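You operate a simulated robot arm through the tools that you are given. There is no shell and no other tool. Be economical: measure what you need, move in short steps, check, and stop when the job is done.

Carry out the task below with a simulated two-armed robot. There is one attempt and no reset: what you move stays moved.

## Task
Open the teal-handled drawer, fetch the small grey cup from the inside of the teal-handled drawer and set it on top of the long blue box and shut the drawer again. Pick up the bars carton with one hand, pass it to the other hand and put it on the aisle side of the sheet table. Do these in any order. Set down upright: bars carton.

It is judged by the outcome, as a careful person would: the job done as asked, and still so three seconds after it is handed in. It fails if anything else is knocked over, pushed out of place, dropped, spilled or broken. Flat cloth is picked up by pressing the open fingertips on it (5 to 10 N) and closing them slowly along it; thin cloth reads only 2 to 8 mm in the jaws.

## Robot
Two 6-joint arms with two-finger grippers on one trunk, on a base that drives. Base frame: it is fixed to the floor where the robot stands at the start and does not move with it; the origin is under the middle of the robot, x ahead of it, y to its left, z up; the surface under the hand at the start is at about z = 930. Lengths are in mm, angles in degrees, forces in N, time in s.
The left shoulder is at the start at [70, 176, 1190], the right one opposite. With the tool pointing down near the work surface each hand reaches from about 480 to 800 mm from the robot's upright axis, wherever it stands, measured 20 degrees to its own side. Places, roughly: aisle side of the sheet table [-4700, -3500, 800]; bars carton [-2750, -5250, 1000]; long blue box (9x20x8 cm) [600, -600, 1000]; small grey cup (8x8x7 cm) [700, 0, 800]; teal-handled drawer [700, 0, 800]. Payload 2.45 kg a hand.
The tool frame of a hand sits at the grasp point between the pads (the TCP): z along the fingers, y along the line on which they close. The tips reach 26 mm beyond it. Largest opening 96 mm; the body of the gripper starts 69 mm behind the TCP.
Orientation is that of the tool frame in the base frame, as [roll, pitch, yaw] about the fixed x, y, z axes, in that order (R = Rz(yaw) Ry(pitch) Rx(roll)). With the fingers straight down and closing along the base's y, the tool's x points along the base's -x, its y along +y and its z along -z.

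## Interface
- The arms move only by the tool jog_arm. It takes "left_moves", "right_moves" or both (then of equal length, played together; a hand with none holds still); each is a list of rows, each an object of numbers (a shift or turn left out is 0, a gripper value left out holds the last): "tx", "ty", "tz": the shift along the base's x, y, z in units of 30 mm (1.0 is 30 mm); "wx", "wy", "wz": the turn, a rotation vector about the base's x, y, z in units of 5 degrees (1.0 is 5 degrees). In form: [{"tx": .., "ty": .., "tz": .., "wx": .., "wy": .., "wz": ..}, ...]. A call has 1 to 20 rows; each row shifts and turns the commanded pose from where the row before left it. "left_grip" and "right_grip" are, for a hand that has rows, the opening, from 0 (shut) to 1 (fully open), set as the call begins (left out, the last holds). A call with a number of a shift or a turn outside -1 to 1 is refused whole. A row lasts 0.2 s, in which the tool goes at most 50 mm and 8.6 degrees; a call with a longer step from one row to the next is refused whole, and so is a gripper value outside its range. A pose out of reach is approached as far as the arm can. The call stops where the force on the tool passes 40 N (or 10 N more than at its start, if that is more) or the arm is blocked; 0.2 s more then pass. The fingers move at their own pace and stop on an object; they squeeze with about 39 N. The grip force told is the motor's: it shows also when the fingers shut on nothing. Time passes only in rows, and 0.2 s behind the last, so rows that do not move let the fingers close. The reply holds the time, the measured pose of the TCP, the force on the tool along the base axes, the opening and the grip force, in the units named above and with some noise, with the torque about the TCP (base axes, N m) and any sound that the robot's microphone picked up, and new pictures: "pictures" is both (left out), scene, wrist or none (wrist: the cameras of the hands that moved).
- Cameras (640 x 400 px; columns grow to the right, rows downward): "scene" is now at [124.1, -39.1, 1499.3]; the picture's right is [-0.46, -0.89, 0.00], its down [-0.60, 0.31, -0.74] and it looks along [0.66, -0.34, -0.68] (base axes); focal length 242 px, centre (320, 200). "left" rides on the left gripper at [82, -3, -98] in its tool frame; the picture's right is [0.04, 1.00, 0.00], its down [-0.73, 0.03, -0.68] and it looks along [-0.68, 0.03, 0.73] (tool axes); focal length 256 px, centre (320, 200). "right" rides on the right gripper at [82, 3, -98] in its tool frame; the picture's right is [-0.04, 1.00, 0.00], its down [-0.73, -0.03, -0.68] and it looks along [-0.68, -0.03, 0.73] (tool axes); focal length 256 px, centre (320, 200).
- raise_lower(by): slides the trunk up (or, below 0, down) by that many mm; the arms and the scene camera ride with it, the base frame stays. It gives what a move gives, with no picture.
- roll_base(legs): drives the robot by 1 to 6 legs, each [ahead, left, turn to the left] in mm, mm and degrees, along the robot's own axes; the way and the turn of a leg run together, so that a leg with both is an arc; at most 1500 mm and 180 degrees a leg. The arms and the cameras ride along, it lands a little off, and it stops where it bumps. It gives what a move gives, and a new picture of the scene camera.
- pan_tilt(pan, tilt): turns the head with the scene camera to pan (to the left, within 86 degrees either way) and tilt (down, from -29 to 69), counted from straight ahead of the robot. It gives what a move gives, and a new picture of the scene camera.
- measure_at(camera, pixels): for up to 12 pixels [column, row] of the newest picture of that camera ("zoom" is the newest enlarged one), the place [x, y, z] in the base frame of the surface seen there, good to about 2 mm. No time passes.
- zoom(camera, box): a new picture of the part [left, top, right, bottom] of that camera's present view, enlarged. No time passes.
- sign_off(): hands the job in; it is judged then, once.

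Work in short steps. Measure before you move; look again where a grasp or a placing could have gone wrong, and mend it. You have 110 turns and 260 pictures in all, those below and enlarged ones among them. Open the grippers and draw the arms clear of the work before you hand the job in, unless the task says otherwise; then end with one line.

The tools are called after ">>>" by a JSON object that holds its "name" and its "arguments". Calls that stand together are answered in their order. jog_arm: Moves the arms, as the interface text tells. Its arguments: {"type":"object","properties":{"left_moves":{"type":"array"},"left_grip":{"type":"number"},"right_moves":{"type":"array"},"right_grip":{"type":"number"},"pictures":{"type":"string","enum":["both","scene","wrist","none"]}},"required":[]} The other tools are called the same way: raise_lower (by) slides the trunk up or down; roll_base (legs) drives the base; pan_tilt (pan, tilt) turns the head that bears the scene camera; measure_at (camera, pixels) gives the place of the surface under pixels of a picture; zoom (camera, box) takes an enlarged picture of a part of a camera's view; sign_off () hands the job in.

At the start:

```text
time_s: 0.0
left_eef_pos: [644.4, 44.9, 1000.2]
left_tcp_rot: [-179.7, 0.1, -179.6]
left_contact_force: [0.3, 0.6, 0.4]
left_moment: [-0.01, 0.01, 0.01]
left_opening: 96.0
left_grasp_force: 0.1
right_eef_pos: [502.0, -340.9, 1209.2]
right_tcp_rot: [-179.9, -0.1, -180.0]
right_contact_force: [0.0, -0.1, 0.0]
right_moment: [-0.01, -0.01, -0.03]
right_opening: 95.7
right_grasp_force: 0.0
trunk travel left (down, up): [-675.0, 165.0]
robot x, y, heading: [2.2, -0.1, 0.1]
head pan, tilt: [-27.2, 42.5]
```

scene: 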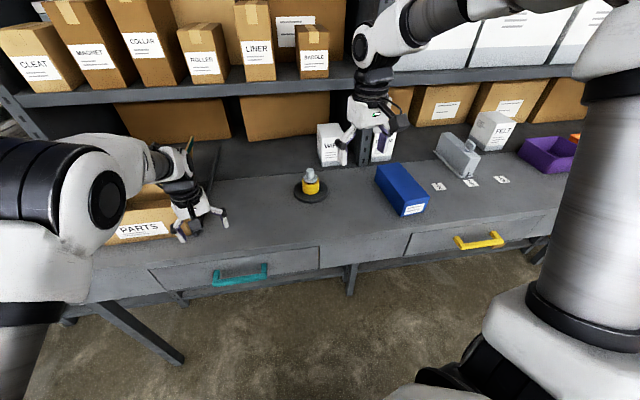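
right: 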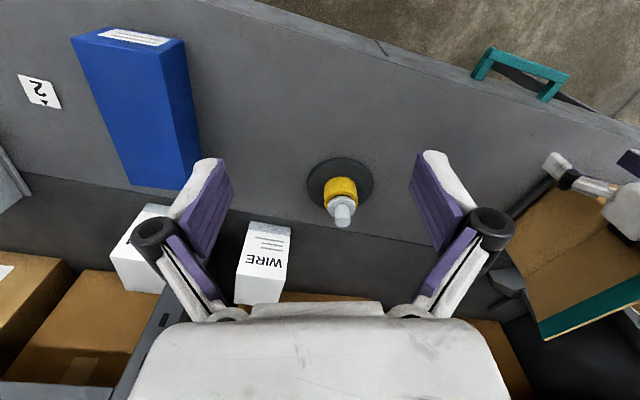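
left: 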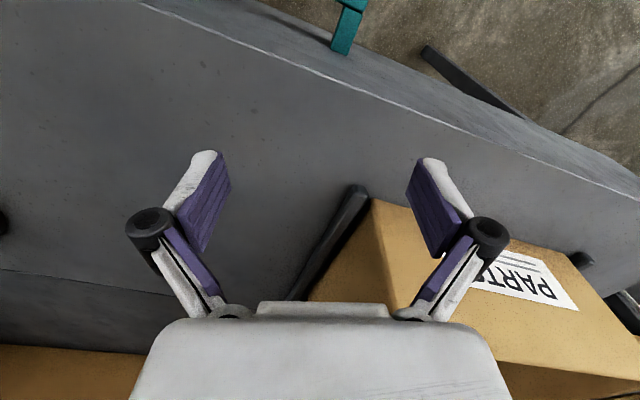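

The teal handle shows at about (240,275) and the blue box at (402,190) in the scene view. I'll measure both, along with the bench edge.

>>> {"name": "measure_at", "arguments": {"camera": "scene", "pixels": [[215, 283], [240, 276], [266, 268], [150, 270], [318, 248], [385, 170], [405, 213], [428, 201], [400, 168], [345, 238], [130, 255], [310, 190]]}}

>>> {"name": "zoom", "arguments": {"camera": "scene", "box": [130, 160, 450, 360]}}

```text
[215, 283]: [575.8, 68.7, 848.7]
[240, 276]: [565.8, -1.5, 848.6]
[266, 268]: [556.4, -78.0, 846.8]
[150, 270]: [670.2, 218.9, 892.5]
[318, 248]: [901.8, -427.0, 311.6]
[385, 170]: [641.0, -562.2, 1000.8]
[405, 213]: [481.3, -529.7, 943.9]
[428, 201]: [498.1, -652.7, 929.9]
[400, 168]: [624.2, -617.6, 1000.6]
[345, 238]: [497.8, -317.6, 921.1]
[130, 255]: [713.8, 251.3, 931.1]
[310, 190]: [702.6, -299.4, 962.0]
```

```text
2.00 times, centred on (290, 260) of scene
```

zoom: 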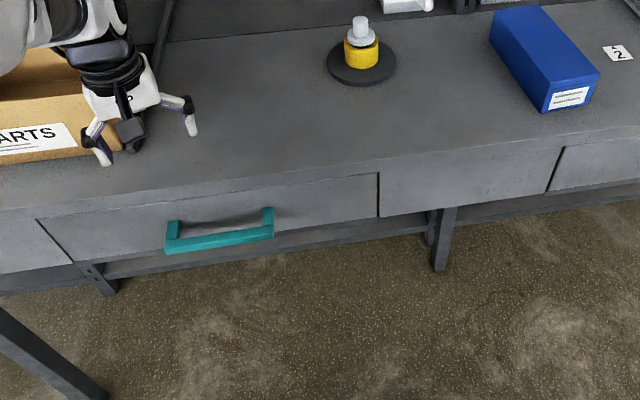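

I need the front's direction more exactly, so I'll measure along the drawer front, the bench edge and the handle bar in the zoomed picture.

>>> {"name": "measure_at", "arguments": {"camera": "zoom", "pixels": [[70, 225], [130, 215], [300, 195], [360, 185], [100, 200], [370, 158], [180, 247], [220, 239], [262, 231], [172, 228], [267, 212], [330, 205]]}}

>>> {"name": "measure_at", "arguments": {"camera": "scene", "pixels": [[376, 168], [398, 163], [403, 205], [428, 196], [402, 215], [310, 175], [440, 187], [460, 160], [360, 230], [450, 210]]}}

```text
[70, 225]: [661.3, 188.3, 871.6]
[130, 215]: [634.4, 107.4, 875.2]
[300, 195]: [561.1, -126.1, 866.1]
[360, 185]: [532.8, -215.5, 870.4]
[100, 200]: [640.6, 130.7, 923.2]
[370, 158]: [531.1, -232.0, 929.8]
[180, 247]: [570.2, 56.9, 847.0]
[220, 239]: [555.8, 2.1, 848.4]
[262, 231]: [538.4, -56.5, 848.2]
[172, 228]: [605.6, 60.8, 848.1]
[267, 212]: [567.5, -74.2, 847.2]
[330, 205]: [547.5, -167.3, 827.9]
```

```text
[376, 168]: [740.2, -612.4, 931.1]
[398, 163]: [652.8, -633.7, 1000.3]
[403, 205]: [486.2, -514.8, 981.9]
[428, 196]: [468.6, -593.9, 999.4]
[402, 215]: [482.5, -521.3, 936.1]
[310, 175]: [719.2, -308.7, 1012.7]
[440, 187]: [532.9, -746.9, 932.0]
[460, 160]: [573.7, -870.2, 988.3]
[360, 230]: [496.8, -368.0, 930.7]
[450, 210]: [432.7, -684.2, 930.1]
```

The drawer front and bench run about 17.6° off the base y axis, with the outward normal about (-0.953, 0.303). The handle bar is centred near (555,0,848), 43 mm off the face. I'll lift and draw back the arms, then look to the sides before driving.

>>> {"name": "jog_arm", "arguments": {"left_moves": [{"tz": 1}, {"tz": 1}, {"tz": 1}, {"tz": 1}, {"tz": 1}, {"tx": -1}, {"tx": -1}, {"tx": -1}, {"tx": -1}], "pictures": "none"}}

>>> {"name": "pan_tilt", "arguments": {"pan": 80, "tilt": 15}}

>>> {"name": "pan_tilt", "arguments": {"pan": -80, "tilt": 15}}

```text
time_s: 1.7
left_eef_pos: [583.5, 75.2, 1071.1]
left_tcp_rot: [-176.9, -10.5, -177.3]
left_contact_force: [0.0, 1.7, 0.4]
left_moment: [-0.01, 0.02, -0.02]
left_opening: 96.2
left_grasp_force: 0.0
left hand out of reach, approached as far as the arm can: row 7, 8
right_eef_pos: [502.8, -340.4, 1209.1]
right_tcp_rot: [-179.9, -0.1, 180.0]
right_contact_force: [-0.6, -0.3, -0.3]
right_moment: [0.01, 0.02, -0.02]
right_opening: 96.0
right_grasp_force: 0.0
trunk travel left (down, up): [-675.0, 165.0]
robot x, y, heading: [-0.9, 0.1, -0.1]
head pan, tilt: [-27.2, 42.5]
stopped in row 8 (left hand): the arm was blocked; the commanded pose is now the measured one
```

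```text
time_s: 3.5
left_eef_pos: [583.0, 74.4, 1073.2]
left_tcp_rot: [-176.9, -10.4, -177.4]
left_contact_force: [0.0, -0.9, 0.4]
left_moment: [-0.01, 0.02, 0.0]
left_opening: 96.1
left_grasp_force: 0.1
right_eef_pos: [502.3, -340.6, 1209.4]
right_tcp_rot: [-179.9, -0.1, -180.0]
right_contact_force: [-0.6, -0.5, 0.7]
right_moment: [-0.02, 0.02, 0.02]
right_opening: 96.1
right_grasp_force: 0.1
trunk travel left (down, up): [-675.0, 165.0]
robot x, y, heading: [-1.2, 0.6, 0.1]
head pan, tilt: [80.0, 15.0]
```

scene: 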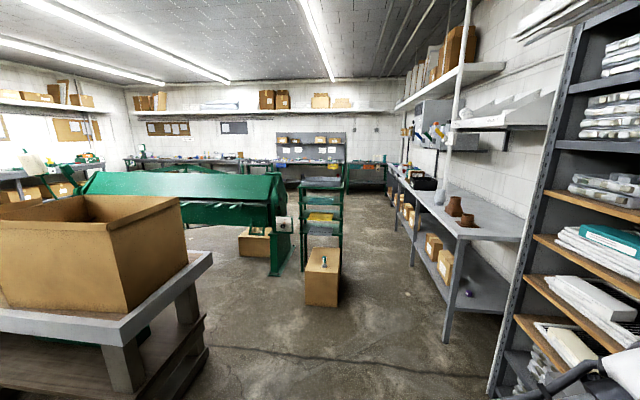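

```text
time_s: 6.0
left_eef_pos: [581.7, 75.6, 1072.1]
left_tcp_rot: [-176.9, -10.3, -177.3]
left_contact_force: [-0.6, -0.3, 0.4]
left_moment: [0.03, -0.01, -0.01]
left_opening: 95.9
left_grasp_force: 0.0
right_eef_pos: [501.9, -341.8, 1207.8]
right_tcp_rot: [180.0, -0.1, -180.0]
right_contact_force: [-0.3, -0.8, -0.1]
right_moment: [-0.02, -0.04, -0.01]
right_opening: 96.0
right_grasp_force: 0.1
trunk travel left (down, up): [-675.0, 165.0]
robot x, y, heading: [1.8, -1.7, -0.0]
head pan, tilt: [-80.0, 15.0]
```

scene: 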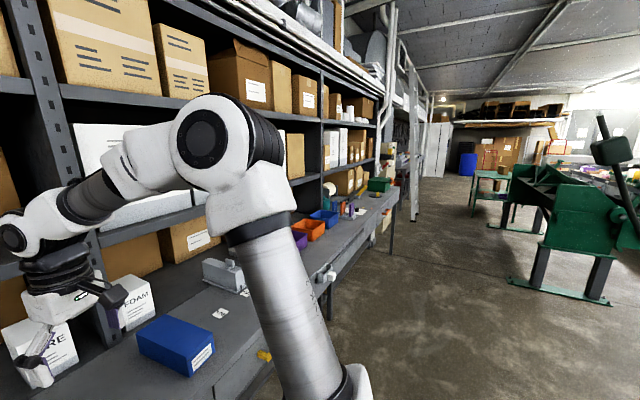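

The aisle is open, with a low table behind on the left and a green sheet brake behind on the right. I'll look again to the left to measure the table, since it's the nearest obstacle.

>>> {"name": "pan_tilt", "arguments": {"pan": 86, "tilt": 30}}

>>> {"name": "measure_at", "arguments": {"camera": "scene", "pixels": [[215, 200], [150, 260], [220, 300], [100, 230], [320, 250], [60, 300], [300, 330], [200, 140], [20, 200], [330, 190]]}}

```text
time_s: 8.5
left_eef_pos: [582.8, 74.9, 1072.2]
left_tcp_rot: [-176.9, -10.3, -177.5]
left_contact_force: [0.4, -0.3, 1.0]
left_moment: [0.0, -0.02, 0.01]
left_opening: 96.4
left_grasp_force: 0.1
right_eef_pos: [502.0, -340.6, 1208.6]
right_tcp_rot: [-179.8, -0.1, 179.9]
right_contact_force: [-0.1, 1.2, -0.1]
right_moment: [-0.03, -0.02, 0.01]
right_opening: 96.1
right_grasp_force: 0.0
trunk travel left (down, up): [-675.0, 165.0]
robot x, y, heading: [-0.5, -0.6, 0.1]
head pan, tilt: [85.9, 30.0]
```

scene: 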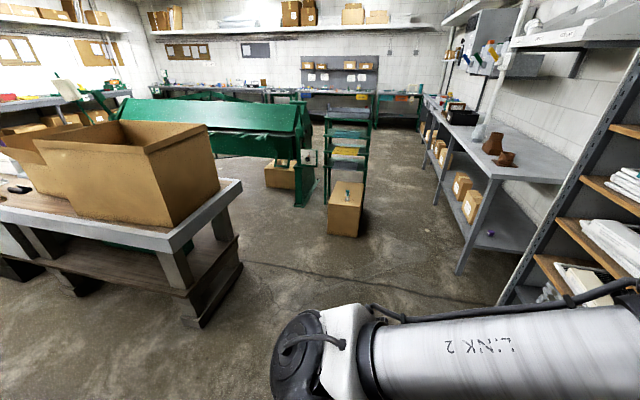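

```text
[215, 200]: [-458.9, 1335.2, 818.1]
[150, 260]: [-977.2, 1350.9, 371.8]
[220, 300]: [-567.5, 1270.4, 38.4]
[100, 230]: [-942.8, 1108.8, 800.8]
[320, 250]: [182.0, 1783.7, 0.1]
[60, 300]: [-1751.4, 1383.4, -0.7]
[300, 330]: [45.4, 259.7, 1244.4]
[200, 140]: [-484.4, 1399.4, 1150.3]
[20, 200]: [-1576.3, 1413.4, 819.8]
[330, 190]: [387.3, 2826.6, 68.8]
```

The table is over a metre away, so there's room. I'll turn to face the bench squarely and back off 220 mm.

>>> {"name": "roll_base", "arguments": {"legs": [[0, 0, -17.6], [-220, 0, 0]]}}

>>> {"name": "pan_tilt", "arguments": {"pan": 10, "tilt": 45}}

```text
time_s: 11.2
left_eef_pos: [370.2, -38.1, 1072.6]
left_tcp_rot: [-176.9, -10.3, 165.1]
left_contact_force: [-0.6, 0.4, -0.4]
left_moment: [0.02, 0.0, 0.0]
left_opening: 95.9
left_grasp_force: 0.1
right_eef_pos: [167.7, -410.4, 1207.7]
right_tcp_rot: [-180.0, -0.2, 162.4]
right_contact_force: [-0.2, -1.0, 0.0]
right_moment: [0.02, -0.01, 0.01]
right_opening: 95.7
right_grasp_force: 0.0
trunk travel left (down, up): [-675.0, 165.0]
robot x, y, heading: [-211.0, 66.8, -17.8]
head pan, tilt: [85.9, 30.0]
```

scene: 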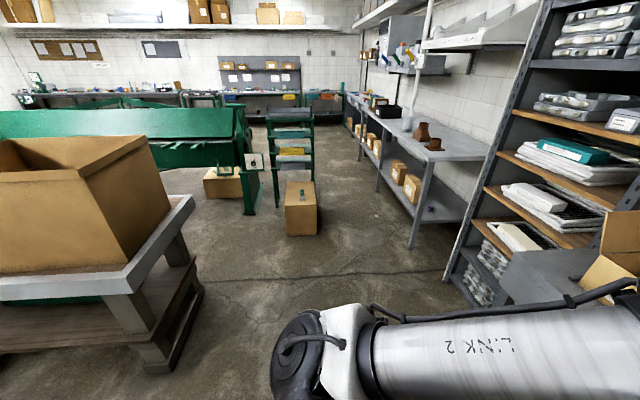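

```text
time_s: 12.7
left_eef_pos: [370.8, -37.5, 1071.5]
left_tcp_rot: [-176.8, -10.3, 165.1]
left_contact_force: [-0.3, -0.2, -0.3]
left_moment: [0.0, 0.08, -0.03]
left_opening: 96.1
left_grasp_force: 0.0
right_eef_pos: [167.2, -410.0, 1208.0]
right_tcp_rot: [-179.9, -0.2, 162.4]
right_contact_force: [1.5, -0.3, -0.7]
right_moment: [0.02, -0.02, 0.01]
right_opening: 95.9
right_grasp_force: 0.2
trunk travel left (down, up): [-675.0, 165.0]
robot x, y, heading: [-211.0, 63.8, -17.4]
head pan, tilt: [10.0, 45.0]
```

scene: 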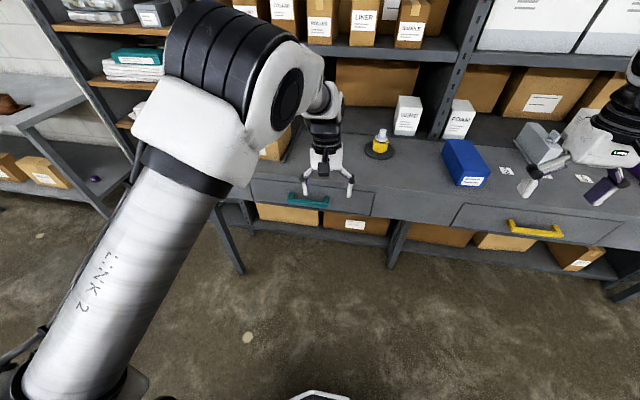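

The left hand is clear of the bench edge, about 160 mm short of the handle. I'll lower the trunk 200, then yaw the left hand 90° and level it so the jaws close vertically on the bar.

>>> {"name": "raise_lower", "arguments": {"by": -200}}

>>> {"name": "jog_arm", "arguments": {"left_moves": [{"wx": -0.302, "wy": -0.953}, {"wx": -0.302, "wy": -0.953}, {"wz": 1, "tx": 0.4, "ty": -0.12}, {"wz": 1, "tx": 0.4, "ty": -0.12}, {"wz": 1, "tx": 0.4, "ty": -0.12}, {"wz": 1, "tx": 0.4, "ty": -0.12}, {"wz": 1, "tx": 0.4, "ty": -0.12}, {"wz": 1}, {"wz": 1}, {"wz": 1}, {"wz": 1}, {"wz": 1}, {"wz": 1}, {"wz": 1}, {"wz": 1}, {"wz": 1}, {"wz": 1}, {"wz": 1}, {"wz": 1}, {"wz": 1}], "pictures": "scene"}}

```text
time_s: 14.9
left_eef_pos: [370.3, -38.2, 872.3]
left_tcp_rot: [-176.8, -10.2, 165.1]
left_contact_force: [0.4, -0.4, 0.6]
left_moment: [0.02, 0.0, -0.02]
left_opening: 95.7
left_grasp_force: 0.0
right_eef_pos: [168.4, -410.3, 1008.6]
right_tcp_rot: [-179.9, -0.1, 162.4]
right_contact_force: [0.0, 0.3, -0.2]
right_moment: [-0.03, -0.01, 0.0]
right_opening: 95.9
right_grasp_force: 0.1
trunk travel left (down, up): [-475.0, 365.0]
robot x, y, heading: [-206.8, 68.4, -17.6]
head pan, tilt: [10.0, 45.0]
```

```text
time_s: 19.1
left_eef_pos: [428.6, -56.1, 872.4]
left_tcp_rot: [-176.4, -0.3, -104.8]
left_contact_force: [0.0, -0.6, -0.1]
left_moment: [0.02, 0.01, -0.01]
left_opening: 95.8
left_grasp_force: 0.1
right_eef_pos: [167.0, -408.9, 1008.0]
right_tcp_rot: [-179.9, -0.2, 162.5]
right_contact_force: [-0.2, -0.4, -0.4]
right_moment: [-0.01, 0.02, -0.02]
right_opening: 95.9
right_grasp_force: 0.0
trunk travel left (down, up): [-475.0, 365.0]
robot x, y, heading: [-215.2, 63.7, -17.5]
head pan, tilt: [10.0, 45.0]
```

scene: 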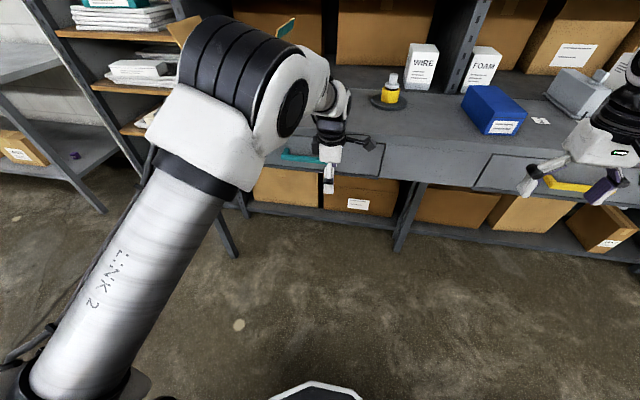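

The yaw is nearly right. I'll trim it, tilt the fingers forward to horizontal and slide 95 mm left to line up with the bar's middle.

>>> {"name": "jog_arm", "arguments": {"left_moves": [{"wz": -0.56}, {"wx": -0.302, "wy": -0.953, "tx": 0.056, "ty": 0.178}, {"wx": -0.302, "wy": -0.953, "tx": 0.056, "ty": 0.178}, {"wx": -0.302, "wy": -0.953, "tx": 0.056, "ty": 0.178}, {"wx": -0.302, "wy": -0.953, "tx": 0.056, "ty": 0.178}, {"wx": -0.302, "wy": -0.953, "tx": 0.056, "ty": 0.178}, {"wx": -0.302, "wy": -0.953, "tx": 0.056, "ty": 0.178}, {"wx": -0.302, "wy": -0.953, "tx": 0.056, "ty": 0.178}, {"wx": -0.302, "wy": -0.953, "tx": 0.056, "ty": 0.178}, {"wx": -0.302, "wy": -0.953, "tx": 0.056, "ty": 0.178}, {"wx": -0.302, "wy": -0.953, "tx": 0.056, "ty": 0.178}, {"wx": -0.302, "wy": -0.953, "tx": 0.056, "ty": 0.178}, {"wx": -0.302, "wy": -0.953, "tx": 0.056, "ty": 0.178}, {"wx": -0.302, "wy": -0.953, "tx": 0.056, "ty": 0.178}, {"wx": -0.302, "wy": -0.953, "tx": 0.056, "ty": 0.178}, {"wx": -0.302, "wy": -0.953, "tx": 0.056, "ty": 0.178}, {"wx": -0.302, "wy": -0.953, "tx": 0.056, "ty": 0.178}, {"wx": -0.302, "wy": -0.953, "tx": 0.056, "ty": 0.178}]}}

```text
time_s: 21.7
left_eef_pos: [438.8, 14.4, 817.6]
left_tcp_rot: [-138.1, -5.7, -106.4]
left_contact_force: [-0.1, -0.4, 0.0]
left_moment: [0.03, 0.02, 0.01]
left_opening: 96.0
left_grasp_force: 0.1
left hand out of reach, approached as far as the arm can: row 9, 10, 11, 12, 13
right_eef_pos: [167.4, -409.9, 1008.8]
right_tcp_rot: [-179.9, -0.1, 162.4]
right_contact_force: [0.7, 0.5, 0.9]
right_moment: [0.02, 0.02, 0.02]
right_opening: 95.7
right_grasp_force: 0.1
trunk travel left (down, up): [-475.0, 365.0]
robot x, y, heading: [-209.3, 63.2, -17.5]
head pan, tilt: [10.0, 45.0]
stopped in row 13 (left hand): the arm was blocked; the commanded pose is now the measured one
```

scene: 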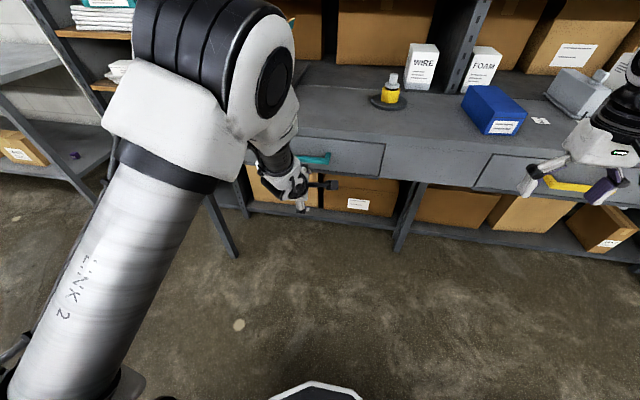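
left: 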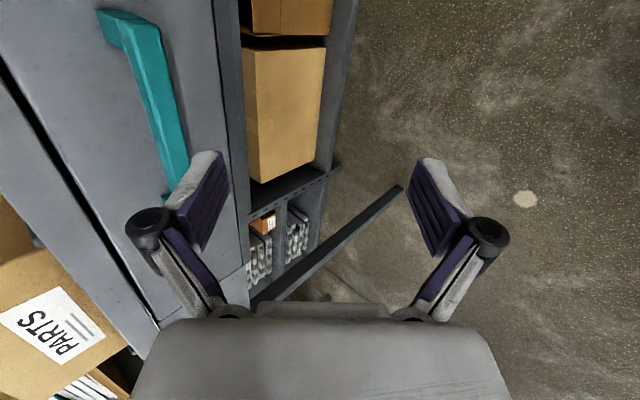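

The arm folds too tightly this close in. I'll back the base 120 mm, then finish tilting while moving the hand forward. The drawer itself I'll pull by driving backwards.

>>> {"name": "roll_base", "arguments": {"legs": [[-130, 0, 0]]}}

>>> {"name": "jog_arm", "arguments": {"left_moves": [{"tx": 0.9, "ty": -0.29}, {"tx": 0.9, "ty": -0.29}, {"wx": -0.181, "wy": -0.949, "wz": -0.024, "tx": 0.45, "ty": -0.055, "tz": 0.083}, {"wx": -0.181, "wy": -0.949, "wz": -0.024, "tx": 0.45, "ty": -0.055, "tz": 0.083}, {"wx": -0.181, "wy": -0.949, "wz": -0.024, "tx": 0.45, "ty": -0.055, "tz": 0.083}, {"wx": -0.181, "wy": -0.949, "wz": -0.024, "tx": 0.45, "ty": -0.055, "tz": 0.083}, {"wx": -0.181, "wy": -0.949, "wz": -0.024, "tx": 0.45, "ty": -0.055, "tz": 0.083}, {"wx": -0.181, "wy": -0.949, "wz": -0.024, "tx": 0.45, "ty": -0.055, "tz": 0.083}, {"wx": -0.181, "wy": -0.949, "wz": -0.024, "tx": 0.45, "ty": -0.055, "tz": 0.083}, {"wx": -0.181, "wy": -0.949, "wz": -0.024, "tx": 0.45, "ty": -0.055, "tz": 0.083}, {"wx": -0.181, "wy": -0.949, "wz": -0.024, "tx": 0.45, "ty": -0.055, "tz": 0.083}, {"wx": -0.181, "wy": -0.949, "wz": -0.024, "tx": 0.45, "ty": -0.055, "tz": 0.083}]}}

```text
time_s: 23.0
left_eef_pos: [315.5, 52.3, 819.5]
left_tcp_rot: [-137.8, -5.6, -106.5]
left_contact_force: [0.1, -0.5, 0.4]
left_moment: [0.01, -0.01, -0.04]
left_opening: 96.1
left_grasp_force: 0.2
right_eef_pos: [42.9, -370.8, 1009.9]
right_tcp_rot: [-179.9, -0.2, 162.4]
right_contact_force: [-0.6, 0.2, -0.5]
right_moment: [-0.04, -0.04, 0.01]
right_opening: 96.0
right_grasp_force: 0.0
trunk travel left (down, up): [-475.0, 365.0]
robot x, y, heading: [-331.8, 104.3, -17.4]
head pan, tilt: [10.0, 45.0]
```

scene: 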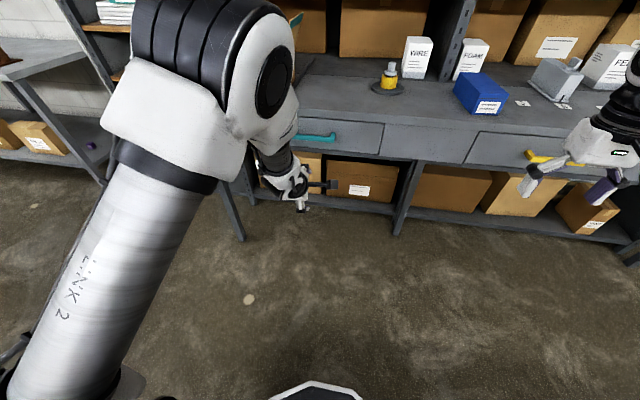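

```text
time_s: 25.6
left_eef_pos: [587.8, 75.1, 927.7]
left_tcp_rot: [-95.1, 0.2, -114.7]
left_contact_force: [-0.7, 0.4, 0.3]
left_moment: [-0.02, 0.0, -0.02]
left_opening: 95.9
left_grasp_force: 0.0
left hand out of reach, approached as far as the arm can: row 3, 4, 5, 6, 7, 8, 9, 10, 11, 12
right_eef_pos: [44.5, -371.4, 1007.5]
right_tcp_rot: [-179.9, -0.1, 162.4]
right_contact_force: [0.3, 0.0, 0.1]
right_moment: [-0.02, 0.03, 0.0]
right_opening: 95.9
right_grasp_force: 0.0
trunk travel left (down, up): [-475.0, 365.0]
robot x, y, heading: [-334.1, 107.2, -17.6]
head pan, tilt: [10.0, 45.0]
```

scene: 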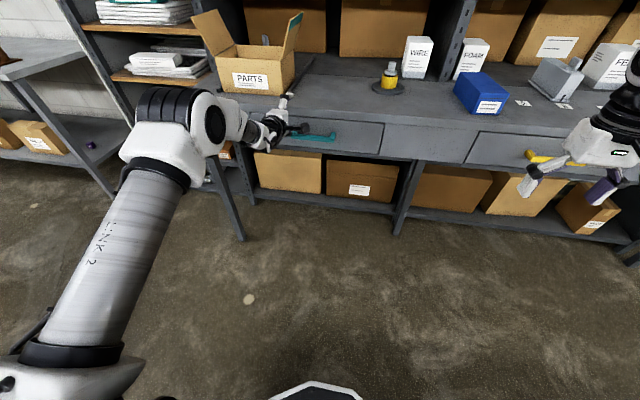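
left: 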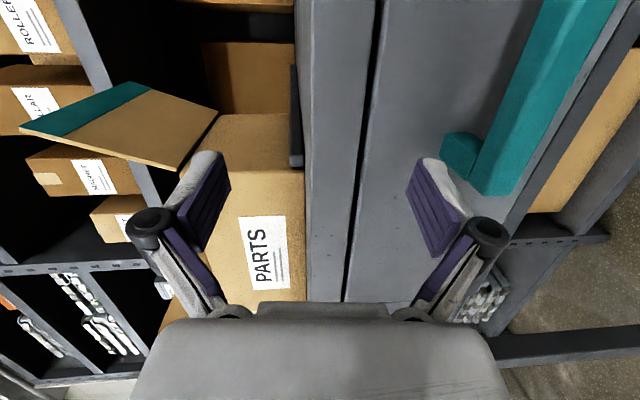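

The hand ended up high and left of the commanded pose, near the bench edge but touching nothing. It evidently needs a lower shoulder, so I'll back off 80 mm, lower the trunk 85 mm and check what pose it holds.

>>> {"name": "roll_base", "arguments": {"legs": [[-80, 0, 0]]}}

>>> {"name": "raise_lower", "arguments": {"by": -150}}

>>> {"name": "jog_arm", "arguments": {"left_moves": [{}], "pictures": "none"}}

```text
time_s: 26.6
left_eef_pos: [509.6, 99.1, 929.7]
left_tcp_rot: [-95.0, 0.3, -114.6]
left_contact_force: [-1.4, 0.5, -0.4]
left_moment: [0.0, 0.01, -0.01]
left_opening: 96.4
left_grasp_force: 0.1
right_eef_pos: [-33.7, -345.3, 1009.6]
right_tcp_rot: [-180.0, -0.1, 162.4]
right_contact_force: [-0.7, 0.7, -0.2]
right_moment: [-0.02, -0.05, -0.02]
right_opening: 96.0
right_grasp_force: 0.0
trunk travel left (down, up): [-475.0, 365.0]
robot x, y, heading: [-411.3, 131.4, -17.5]
head pan, tilt: [10.0, 45.0]
```

scene: 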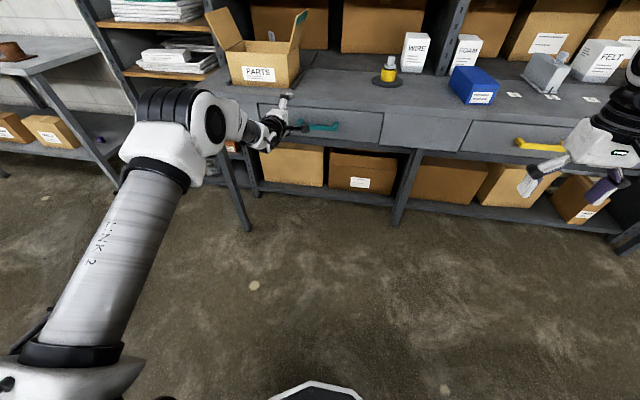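

```text
time_s: 28.4
left_eef_pos: [510.2, 99.2, 777.6]
left_tcp_rot: [-95.1, 0.2, -114.6]
left_contact_force: [0.2, 0.0, 0.2]
left_moment: [0.02, 0.0, -0.01]
left_opening: 95.7
left_grasp_force: 0.1
right_eef_pos: [-33.0, -346.7, 858.8]
right_tcp_rot: [-179.9, -0.1, 162.4]
right_contact_force: [0.6, 0.0, 1.1]
right_moment: [0.03, 0.04, 0.0]
right_opening: 95.8
right_grasp_force: 0.0
trunk travel left (down, up): [-325.0, 515.0]
robot x, y, heading: [-406.8, 126.5, -17.6]
head pan, tilt: [10.0, 45.0]
```

```text
time_s: 28.8
left_eef_pos: [509.9, 99.5, 776.4]
left_tcp_rot: [-95.1, 0.3, -114.6]
left_contact_force: [-0.3, -0.1, 0.1]
left_moment: [-0.03, -0.02, 0.01]
left_opening: 95.8
left_grasp_force: 0.1
right_eef_pos: [-33.3, -346.7, 858.9]
right_tcp_rot: [-179.8, -0.1, 162.4]
right_contact_force: [0.1, 0.5, -0.4]
right_moment: [0.0, 0.0, -0.01]
right_opening: 96.1
right_grasp_force: 0.1
trunk travel left (down, up): [-325.0, 515.0]
robot x, y, heading: [-413.0, 127.2, -17.4]
head pan, tilt: [10.0, 45.0]
```

The commanded pose now matches the measured one. The hand sits below the handle with room to spare, so I'll move it up 68 mm and right 77 mm to line up with the bar, and trim the angles.

>>> {"name": "jog_arm", "arguments": {"left_moves": [{"tx": -0.129, "ty": -0.408, "tz": 0.378, "wx": -0.051, "wy": -0.162, "wz": 0.233}, {"tx": -0.129, "ty": -0.408, "tz": 0.378, "wx": -0.051, "wy": -0.162, "wz": 0.233}, {"tx": -0.129, "ty": -0.408, "tz": 0.378, "wx": -0.051, "wy": -0.162, "wz": 0.233}, {"tx": -0.129, "ty": -0.408, "tz": 0.378, "wx": -0.051, "wy": -0.162, "wz": 0.233}, {"tx": -0.129, "ty": -0.408, "tz": 0.378, "wx": -0.051, "wy": -0.162, "wz": 0.233}, {"tx": -0.129, "ty": -0.408, "tz": 0.378, "wx": -0.051, "wy": -0.162, "wz": 0.233}]}}

```text
time_s: 30.2
left_eef_pos: [592.6, 98.5, 867.7]
left_tcp_rot: [-90.3, 0.6, -107.8]
left_contact_force: [1.0, 0.2, 0.8]
left_moment: [-0.03, 0.0, 0.02]
left_opening: 95.6
left_grasp_force: 0.0
left hand out of reach, approached as far as the arm can: row 1, 2, 3, 4, 5, 6
right_eef_pos: [-32.5, -346.4, 858.6]
right_tcp_rot: [-180.0, -0.1, 162.3]
right_contact_force: [0.0, 0.9, 0.1]
right_moment: [-0.04, -0.04, 0.02]
right_opening: 95.8
right_grasp_force: 0.0
trunk travel left (down, up): [-325.0, 515.0]
robot x, y, heading: [-406.8, 130.1, -17.4]
head pan, tilt: [10.0, 45.0]
```

scene: 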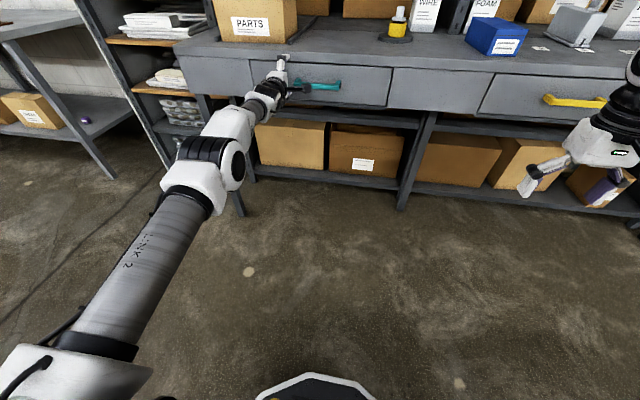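
left: 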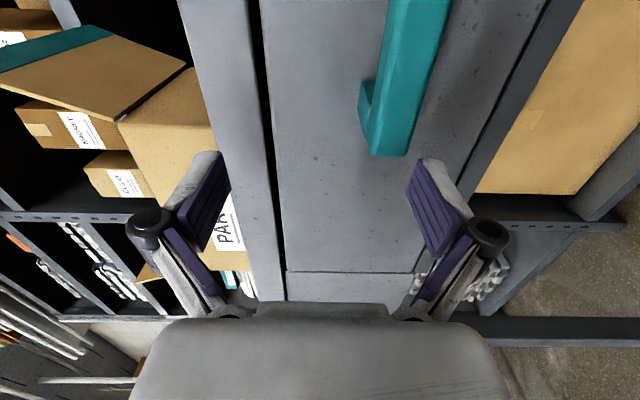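

The fingers are now horizontal in a more extended pose. I'll hold this arm pose and position it with the base and trunk. First I'll measure the bar's exact extents in the wrist view, at about (400,90).

>>> {"name": "measure_at", "arguments": {"camera": "left", "pixels": [[395, 50], [430, 50], [415, 100], [385, 130], [408, 140], [380, 80], [366, 95], [300, 100], [440, 20], [395, 10]]}}

>>> {"name": "roll_base", "arguments": {"legs": [[-90, 0, 0], [0, -102, 0]]}}

>>> {"name": "raise_lower", "arguments": {"by": -24}}

>>> {"name": "jog_arm", "arguments": {"left_moves": [{}], "pictures": "both"}}

```text
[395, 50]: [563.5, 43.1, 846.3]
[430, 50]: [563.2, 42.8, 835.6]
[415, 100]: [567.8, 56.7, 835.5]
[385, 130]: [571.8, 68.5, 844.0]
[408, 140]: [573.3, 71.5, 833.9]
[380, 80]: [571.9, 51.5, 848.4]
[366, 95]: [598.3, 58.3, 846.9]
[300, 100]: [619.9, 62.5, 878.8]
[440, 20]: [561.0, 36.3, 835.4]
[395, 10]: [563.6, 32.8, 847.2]
```

```text
time_s: 32.0
left_eef_pos: [477.2, 27.6, 868.6]
left_tcp_rot: [-90.1, 0.7, -107.8]
left_contact_force: [-0.9, -0.3, 0.5]
left_moment: [-0.02, 0.02, 0.03]
left_opening: 96.0
left_grasp_force: 0.2
right_eef_pos: [-148.9, -419.0, 859.5]
right_tcp_rot: [180.0, -0.1, 162.4]
right_contact_force: [0.4, 0.1, 0.4]
right_moment: [0.05, -0.01, 0.02]
right_opening: 96.0
right_grasp_force: 0.0
trunk travel left (down, up): [-325.0, 515.0]
robot x, y, heading: [-524.1, 59.0, -17.6]
head pan, tilt: [10.0, 45.0]
```

scene: 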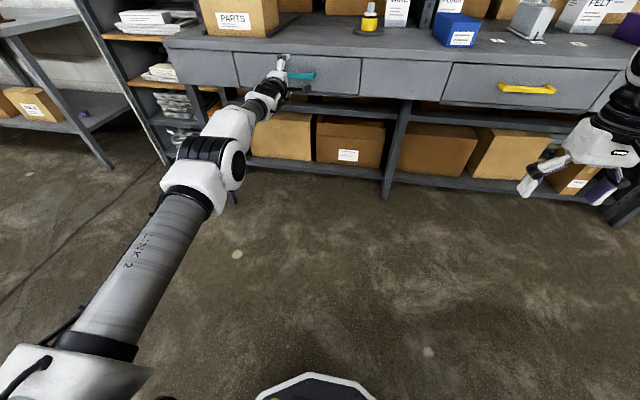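

```text
time_s: 32.7
left_eef_pos: [475.4, 28.9, 844.0]
left_tcp_rot: [-90.0, 0.6, -107.7]
left_contact_force: [0.0, 0.5, -0.3]
left_moment: [0.01, 0.01, -0.01]
left_opening: 96.1
left_grasp_force: 0.0
right_eef_pos: [-148.9, -417.2, 835.3]
right_tcp_rot: [-179.9, -0.1, 162.4]
right_contact_force: [0.0, 0.5, 0.2]
right_moment: [0.0, -0.05, 0.03]
right_opening: 96.0
right_grasp_force: 0.1
trunk travel left (down, up): [-301.0, 539.0]
robot x, y, heading: [-528.9, 61.4, -17.5]
head pan, tilt: [10.0, 45.0]
```

```text
time_s: 33.1
left_eef_pos: [476.4, 29.1, 844.7]
left_tcp_rot: [-90.1, 0.6, -107.8]
left_contact_force: [0.3, -0.5, 0.6]
left_moment: [0.02, 0.01, 0.03]
left_opening: 95.9
left_grasp_force: 0.0
right_eef_pos: [-148.9, -417.5, 834.4]
right_tcp_rot: [-179.9, 0.0, 162.3]
right_contact_force: [1.2, 0.3, -0.6]
right_moment: [0.01, 0.02, -0.04]
right_opening: 95.8
right_grasp_force: 0.1
trunk travel left (down, up): [-301.0, 539.0]
robot x, y, heading: [-525.4, 57.0, -17.4]
head pan, tilt: [10.0, 45.0]
```

scene: 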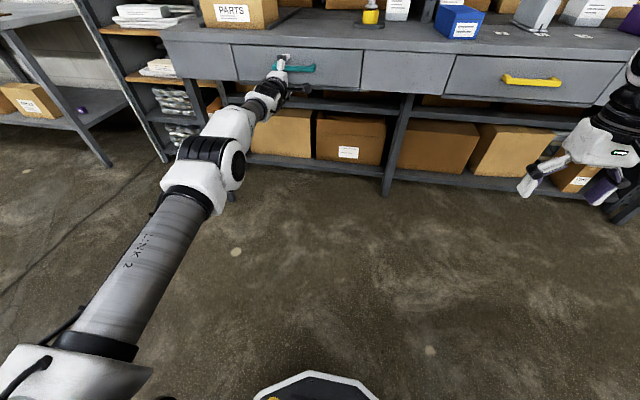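
left: 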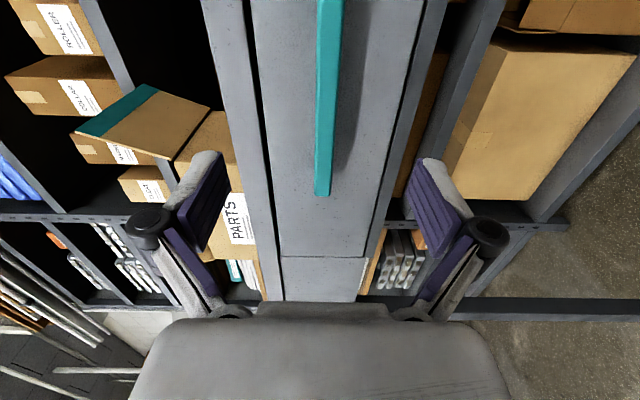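

The bar spans z 833–848 with its front at f≈524, and the hand is centred at l≈171. I'll drop 3 mm, drive forward 80 mm and close.

>>> {"name": "raise_lower", "arguments": {"by": -3}}

>>> {"name": "roll_base", "arguments": {"legs": [[80, 0, 0]]}}

>>> {"name": "jog_arm", "arguments": {"left_moves": [{}, {}, {}, {}], "left_grip": 0, "pictures": "wrist"}}

```text
time_s: 33.6
left_eef_pos: [476.6, 27.9, 841.8]
left_tcp_rot: [-90.2, 0.7, -107.7]
left_contact_force: [0.0, 0.0, 0.6]
left_moment: [-0.02, -0.01, -0.01]
left_opening: 96.0
left_grasp_force: 0.1
right_eef_pos: [-148.9, -417.1, 831.2]
right_tcp_rot: [-179.9, 0.0, 162.4]
right_contact_force: [0.0, 0.0, 0.0]
right_moment: [-0.01, -0.02, 0.02]
right_opening: 96.0
right_grasp_force: 0.0
trunk travel left (down, up): [-298.0, 542.0]
robot x, y, heading: [-525.9, 54.6, -17.3]
head pan, tilt: [10.0, 45.0]
```

```text
time_s: 34.7
left_eef_pos: [554.8, 3.5, 839.5]
left_tcp_rot: [-90.2, 0.6, -107.8]
left_contact_force: [0.3, -0.7, -0.7]
left_moment: [0.0, -0.07, 0.03]
left_opening: 96.2
left_grasp_force: 0.1
right_eef_pos: [-70.0, -442.4, 831.7]
right_tcp_rot: [-180.0, -0.2, 162.4]
right_contact_force: [0.2, -0.3, -0.9]
right_moment: [0.02, 0.06, 0.04]
right_opening: 95.8
right_grasp_force: 0.1
trunk travel left (down, up): [-298.0, 542.0]
robot x, y, heading: [-446.9, 35.6, -17.7]
head pan, tilt: [10.0, 45.0]
```

scene: 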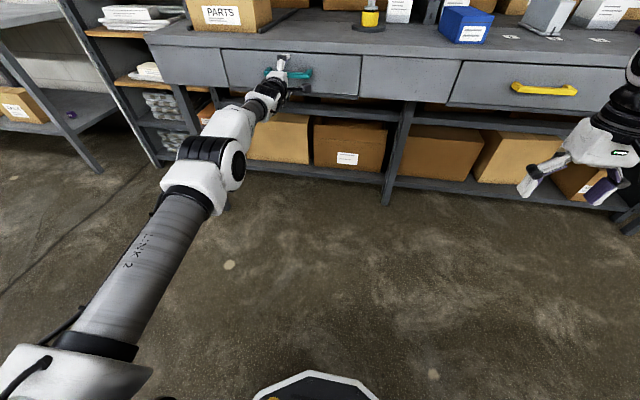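

```text
time_s: 35.7
left_eef_pos: [553.7, 3.8, 840.3]
left_tcp_rot: [-90.3, 0.6, -107.8]
left_contact_force: [-11.3, 0.3, -7.1]
left_moment: [-0.97, 0.44, 0.11]
left_opening: 15.2
left_grasp_force: 41.3
right_eef_pos: [-70.0, -441.0, 831.7]
right_tcp_rot: [-179.9, -0.1, 162.3]
right_contact_force: [0.1, 0.0, -0.2]
right_moment: [0.03, 0.02, -0.04]
right_opening: 95.9
right_grasp_force: 0.1
trunk travel left (down, up): [-298.0, 542.0]
robot x, y, heading: [-444.9, 35.7, -17.4]
head pan, tilt: [10.0, 45.0]
```

left: 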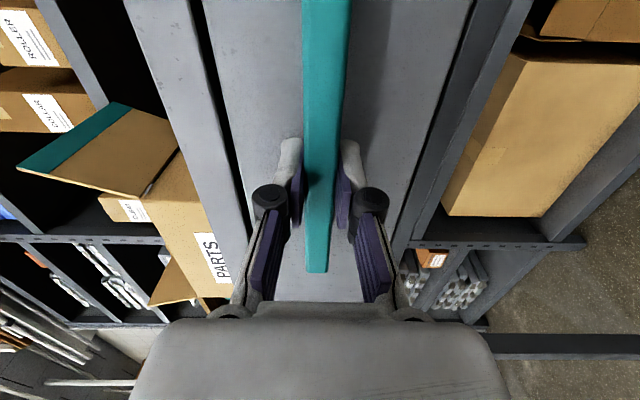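

The bar is gripped, with the opening at 15 mm. I'll pull by driving back 120 mm and check.

>>> {"name": "roll_base", "arguments": {"legs": [[-120, 0, 0]]}}

```text
time_s: 36.9
left_eef_pos: [441.1, 40.2, 841.0]
left_tcp_rot: [-90.2, 0.6, -107.8]
left_contact_force: [-0.6, 2.4, -6.4]
left_moment: [-0.91, 0.42, 0.03]
left_opening: 14.8
left_grasp_force: 41.4
right_eef_pos: [-185.1, -406.4, 831.4]
right_tcp_rot: [-179.9, -0.1, 162.3]
right_contact_force: [-0.6, 0.6, -0.2]
right_moment: [0.01, -0.01, -0.02]
right_opening: 96.2
right_grasp_force: 0.2
trunk travel left (down, up): [-298.0, 542.0]
robot x, y, heading: [-560.1, 73.1, -17.7]
head pan, tilt: [10.0, 45.0]
```

scene: 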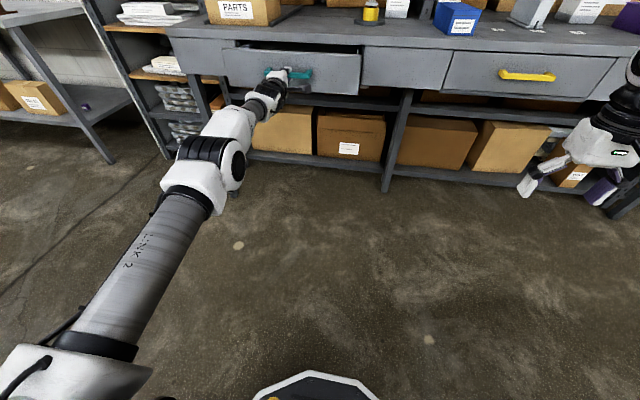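

The drawer is sliding out with little force. I'll pull another 120 mm and tilt the head to look inside.

>>> {"name": "roll_base", "arguments": {"legs": [[-120, 0, 0]]}}

>>> {"name": "pan_tilt", "arguments": {"pan": 10, "tilt": 30}}

>>> {"name": "zoom", "arguments": {"camera": "scene", "box": [180, 80, 420, 230]}}

```text
time_s: 38.0
left_eef_pos: [375.4, 62.6, 840.0]
left_tcp_rot: [-90.2, 0.6, -107.8]
left_contact_force: [1.3, -2.0, 13.0]
left_moment: [-1.16, -0.02, -1.09]
left_opening: 15.1
left_grasp_force: 41.0
right_eef_pos: [-242.0, -379.7, 833.2]
right_tcp_rot: [-180.0, 0.1, 163.0]
right_contact_force: [0.9, -0.7, -0.2]
right_moment: [-0.02, 0.04, 0.02]
right_opening: 96.0
right_grasp_force: 0.1
trunk travel left (down, up): [-298.0, 542.0]
robot x, y, heading: [-624.5, 93.9, -17.0]
head pan, tilt: [10.0, 45.0]
stopped in leg 1: the robot was blocked; the commanded pose is now the measured one
```

scene: 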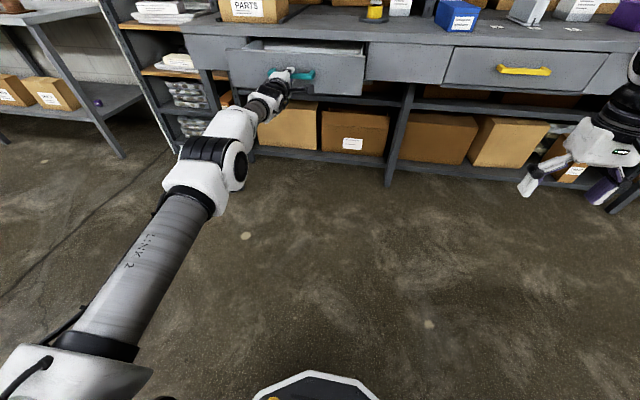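

```text
time_s: 38.8
left_eef_pos: [372.9, 64.1, 840.5]
left_tcp_rot: [-90.5, 0.7, -107.8]
left_contact_force: [0.3, -3.0, 20.2]
left_moment: [-1.05, -0.01, -0.44]
left_opening: 15.2
left_grasp_force: 40.8
right_eef_pos: [-245.8, -378.8, 834.3]
right_tcp_rot: [180.0, 0.4, 162.9]
right_contact_force: [-0.2, -0.7, -0.1]
right_moment: [0.01, 0.0, -0.03]
right_opening: 96.2
right_grasp_force: 0.2
trunk travel left (down, up): [-298.0, 542.0]
robot x, y, heading: [-622.6, 91.4, -16.9]
head pan, tilt: [10.0, 30.0]
```

scene: 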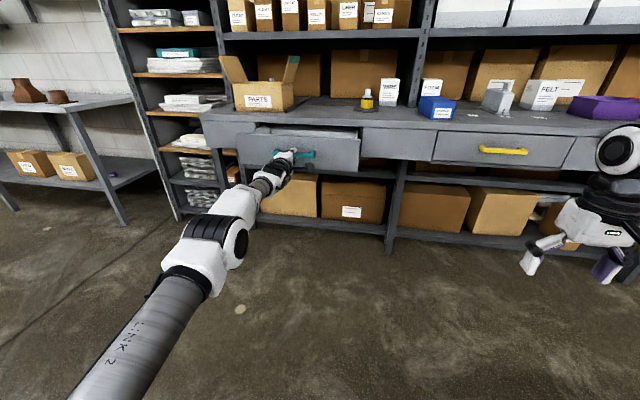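

```text
2.67 times, centred on (300, 155) of scene
```

zoom: 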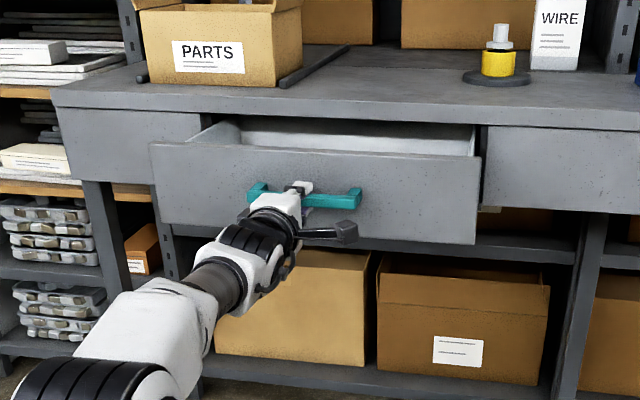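

The drawer has reached its stop, about 190 mm open. I'll release it, back away, raise the trunk and look inside from above.

>>> {"name": "jog_arm", "arguments": {"left_moves": [{}, {}, {}], "left_grip": 1, "pictures": "none"}}

>>> {"name": "roll_base", "arguments": {"legs": [[-120, 0, 0]]}}

>>> {"name": "raise_lower", "arguments": {"by": 298}}

>>> {"name": "pan_tilt", "arguments": {"pan": 5, "tilt": 35}}

>>> {"name": "zoom", "arguments": {"camera": "scene", "box": [160, 60, 480, 260]}}

```text
time_s: 39.6
left_eef_pos: [375.7, 64.7, 833.3]
left_tcp_rot: [-91.0, 0.8, -107.8]
left_contact_force: [-0.7, 0.0, -0.2]
left_moment: [-0.03, 0.01, -0.02]
left_opening: 96.2
left_grasp_force: 0.0
right_eef_pos: [-242.8, -379.6, 833.3]
right_tcp_rot: [-179.9, 0.1, 163.0]
right_contact_force: [-0.4, 0.5, 0.0]
right_moment: [-0.01, -0.01, 0.03]
right_opening: 96.3
right_grasp_force: 0.1
trunk travel left (down, up): [-298.0, 542.0]
robot x, y, heading: [-621.6, 93.9, -16.9]
head pan, tilt: [10.0, 30.0]
```

```text
time_s: 40.3
left_eef_pos: [375.5, 65.9, 834.4]
left_tcp_rot: [-90.9, 0.7, -107.7]
left_contact_force: [0.3, 0.7, -0.1]
left_moment: [-0.01, -0.01, -0.02]
left_opening: 96.1
left_grasp_force: 0.1
right_eef_pos: [-241.7, -378.7, 833.6]
right_tcp_rot: [-179.8, 0.2, 163.0]
right_contact_force: [0.1, 0.6, -0.5]
right_moment: [0.02, 0.01, -0.04]
right_opening: 96.0
right_grasp_force: 0.0
trunk travel left (down, up): [-298.0, 542.0]
robot x, y, heading: [-627.3, 95.1, -17.0]
head pan, tilt: [10.0, 30.0]
stopped in leg 1: the robot was blocked; the commanded pose is now the measured one
```

scene: 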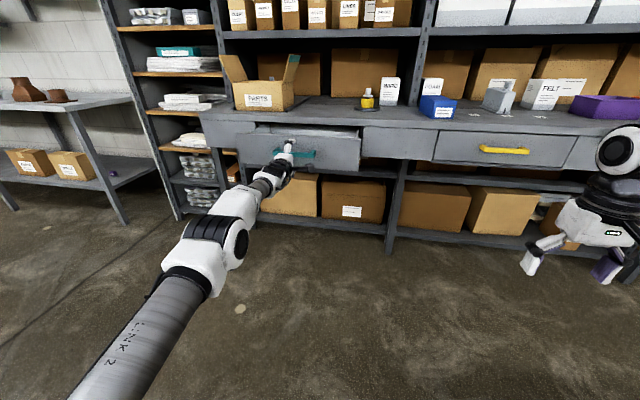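

```text
time_s: 41.4
left_eef_pos: [376.7, 64.0, 879.6]
left_tcp_rot: [-93.3, 0.5, -107.6]
left_contact_force: [-0.3, 0.6, -18.5]
left_moment: [-0.21, -0.05, 0.3]
left_opening: 96.0
left_grasp_force: 0.1
right_eef_pos: [-241.7, -378.1, 902.3]
right_tcp_rot: [-179.9, 0.1, 163.0]
right_contact_force: [-0.4, 0.5, -0.2]
right_moment: [-0.01, -0.09, 0.04]
right_opening: 96.1
right_grasp_force: 0.1
trunk travel left (down, up): [-367.0, 473.0]
robot x, y, heading: [-623.6, 94.1, -17.2]
head pan, tilt: [10.0, 30.0]
stopped: the force on the tool passed its limit at 49 N (the readings are from after the stop); the commanded pose is now the measured one
```

```text
time_s: 42.0
left_eef_pos: [378.2, 63.5, 880.2]
left_tcp_rot: [-92.9, 0.5, -107.8]
left_contact_force: [-1.3, 1.3, -24.2]
left_moment: [-0.27, 0.04, 0.15]
left_opening: 96.0
left_grasp_force: 0.4
right_eef_pos: [-238.7, -380.8, 901.4]
right_tcp_rot: [-179.9, 0.0, 163.0]
right_contact_force: [-0.1, 0.4, 0.0]
right_moment: [-0.02, -0.01, 0.03]
right_opening: 96.0
right_grasp_force: 0.1
trunk travel left (down, up): [-367.0, 473.0]
robot x, y, heading: [-620.2, 95.4, -16.9]
head pan, tilt: [5.0, 35.0]
```

scene: 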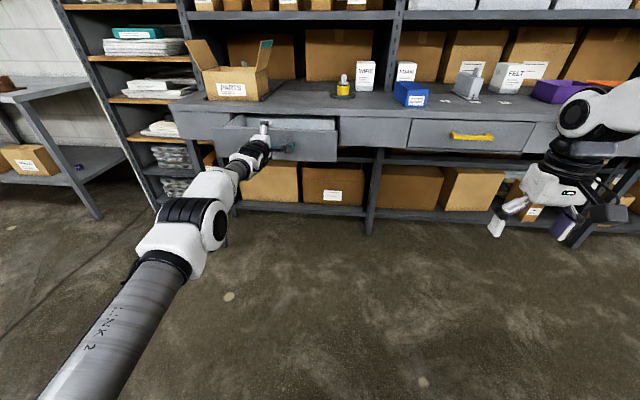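

```text
2.00 times, centred on (320, 160) of scene
```

zoom: 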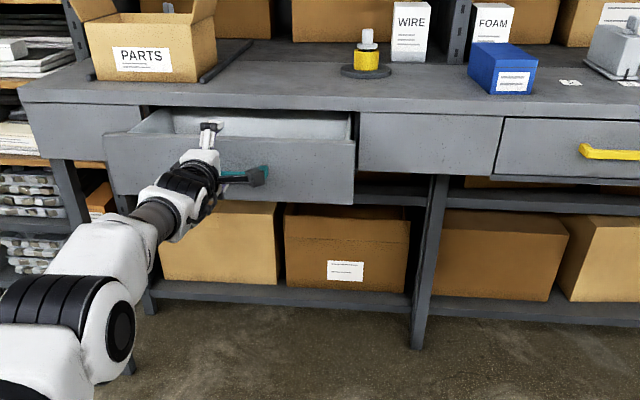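

Two things went wrong. The base bumped something behind it, so it didn't back away, and raising the trunk pressed the lower finger against the bar. I'll lower the trunk to relieve that, then look behind.

>>> {"name": "raise_lower", "arguments": {"by": -42}}

>>> {"name": "pan_tilt", "arguments": {"pan": 86, "tilt": 50}}

>>> {"name": "pan_tilt", "arguments": {"pan": -86, "tilt": 50}}

```text
time_s: 42.9
left_eef_pos: [373.7, 63.6, 847.3]
left_tcp_rot: [-92.4, 0.6, -107.7]
left_contact_force: [0.4, -0.4, 0.5]
left_moment: [0.03, 0.03, -0.02]
left_opening: 96.1
left_grasp_force: 0.1
right_eef_pos: [-243.7, -379.1, 861.6]
right_tcp_rot: [-179.9, 0.2, 163.0]
right_contact_force: [0.4, -0.9, 0.5]
right_moment: [0.0, -0.02, -0.02]
right_opening: 95.9
right_grasp_force: 0.0
trunk travel left (down, up): [-325.0, 515.0]
robot x, y, heading: [-624.4, 89.4, -17.1]
head pan, tilt: [5.0, 35.0]
```

```text
time_s: 44.4
left_eef_pos: [375.1, 64.2, 844.5]
left_tcp_rot: [-92.5, 0.5, -107.7]
left_contact_force: [-1.2, 0.0, -0.2]
left_moment: [-0.05, -0.02, 0.02]
left_opening: 95.9
left_grasp_force: 0.0
right_eef_pos: [-242.3, -378.7, 861.2]
right_tcp_rot: [-179.9, 0.1, 162.9]
right_contact_force: [-0.5, 0.3, 0.2]
right_moment: [-0.02, 0.01, 0.0]
right_opening: 96.4
right_grasp_force: 0.1
trunk travel left (down, up): [-325.0, 515.0]
robot x, y, heading: [-622.6, 95.2, -17.1]
head pan, tilt: [85.9, 50.0]
```

scene: 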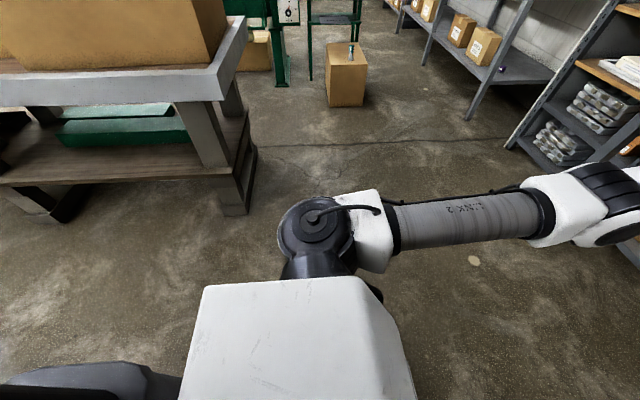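

```text
time_s: 47.0
left_eef_pos: [375.2, 64.6, 845.3]
left_tcp_rot: [-92.5, 0.5, -107.8]
left_contact_force: [1.0, 0.6, -0.3]
left_moment: [0.03, -0.01, 0.0]
left_opening: 96.3
left_grasp_force: 0.0
right_eef_pos: [-242.8, -378.8, 861.8]
right_tcp_rot: [-179.8, 0.0, 163.0]
right_contact_force: [-0.7, 0.0, -0.3]
right_moment: [0.01, -0.01, 0.01]
right_opening: 95.8
right_grasp_force: 0.1
trunk travel left (down, up): [-325.0, 515.0]
robot x, y, heading: [-620.8, 93.7, -17.3]
head pan, tilt: [-85.9, 50.0]
```

scene: 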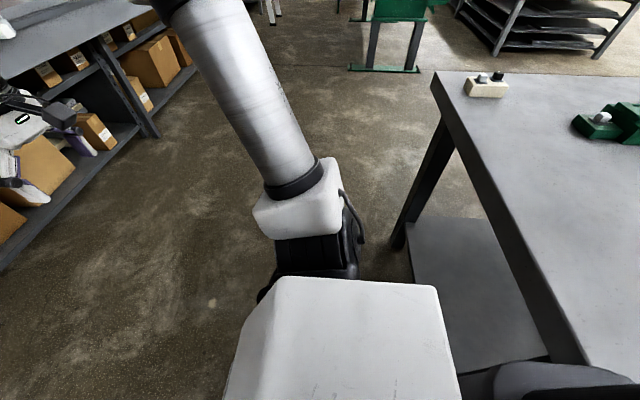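

There's a grey table right behind the robot, which the base bumped. I'll measure its near edge.

>>> {"name": "measure_at", "arguments": {"camera": "scene", "pixels": [[437, 80], [490, 200], [550, 330], [600, 360], [395, 245], [640, 75], [487, 85], [610, 125], [340, 150], [160, 150]]}}

```text
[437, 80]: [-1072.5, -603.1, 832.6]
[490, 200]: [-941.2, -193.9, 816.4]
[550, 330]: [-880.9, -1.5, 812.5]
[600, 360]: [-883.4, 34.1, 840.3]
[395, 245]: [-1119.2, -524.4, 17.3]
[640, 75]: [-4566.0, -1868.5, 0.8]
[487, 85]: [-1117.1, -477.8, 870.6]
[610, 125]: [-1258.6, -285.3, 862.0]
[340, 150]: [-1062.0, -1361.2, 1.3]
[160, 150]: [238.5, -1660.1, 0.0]
```

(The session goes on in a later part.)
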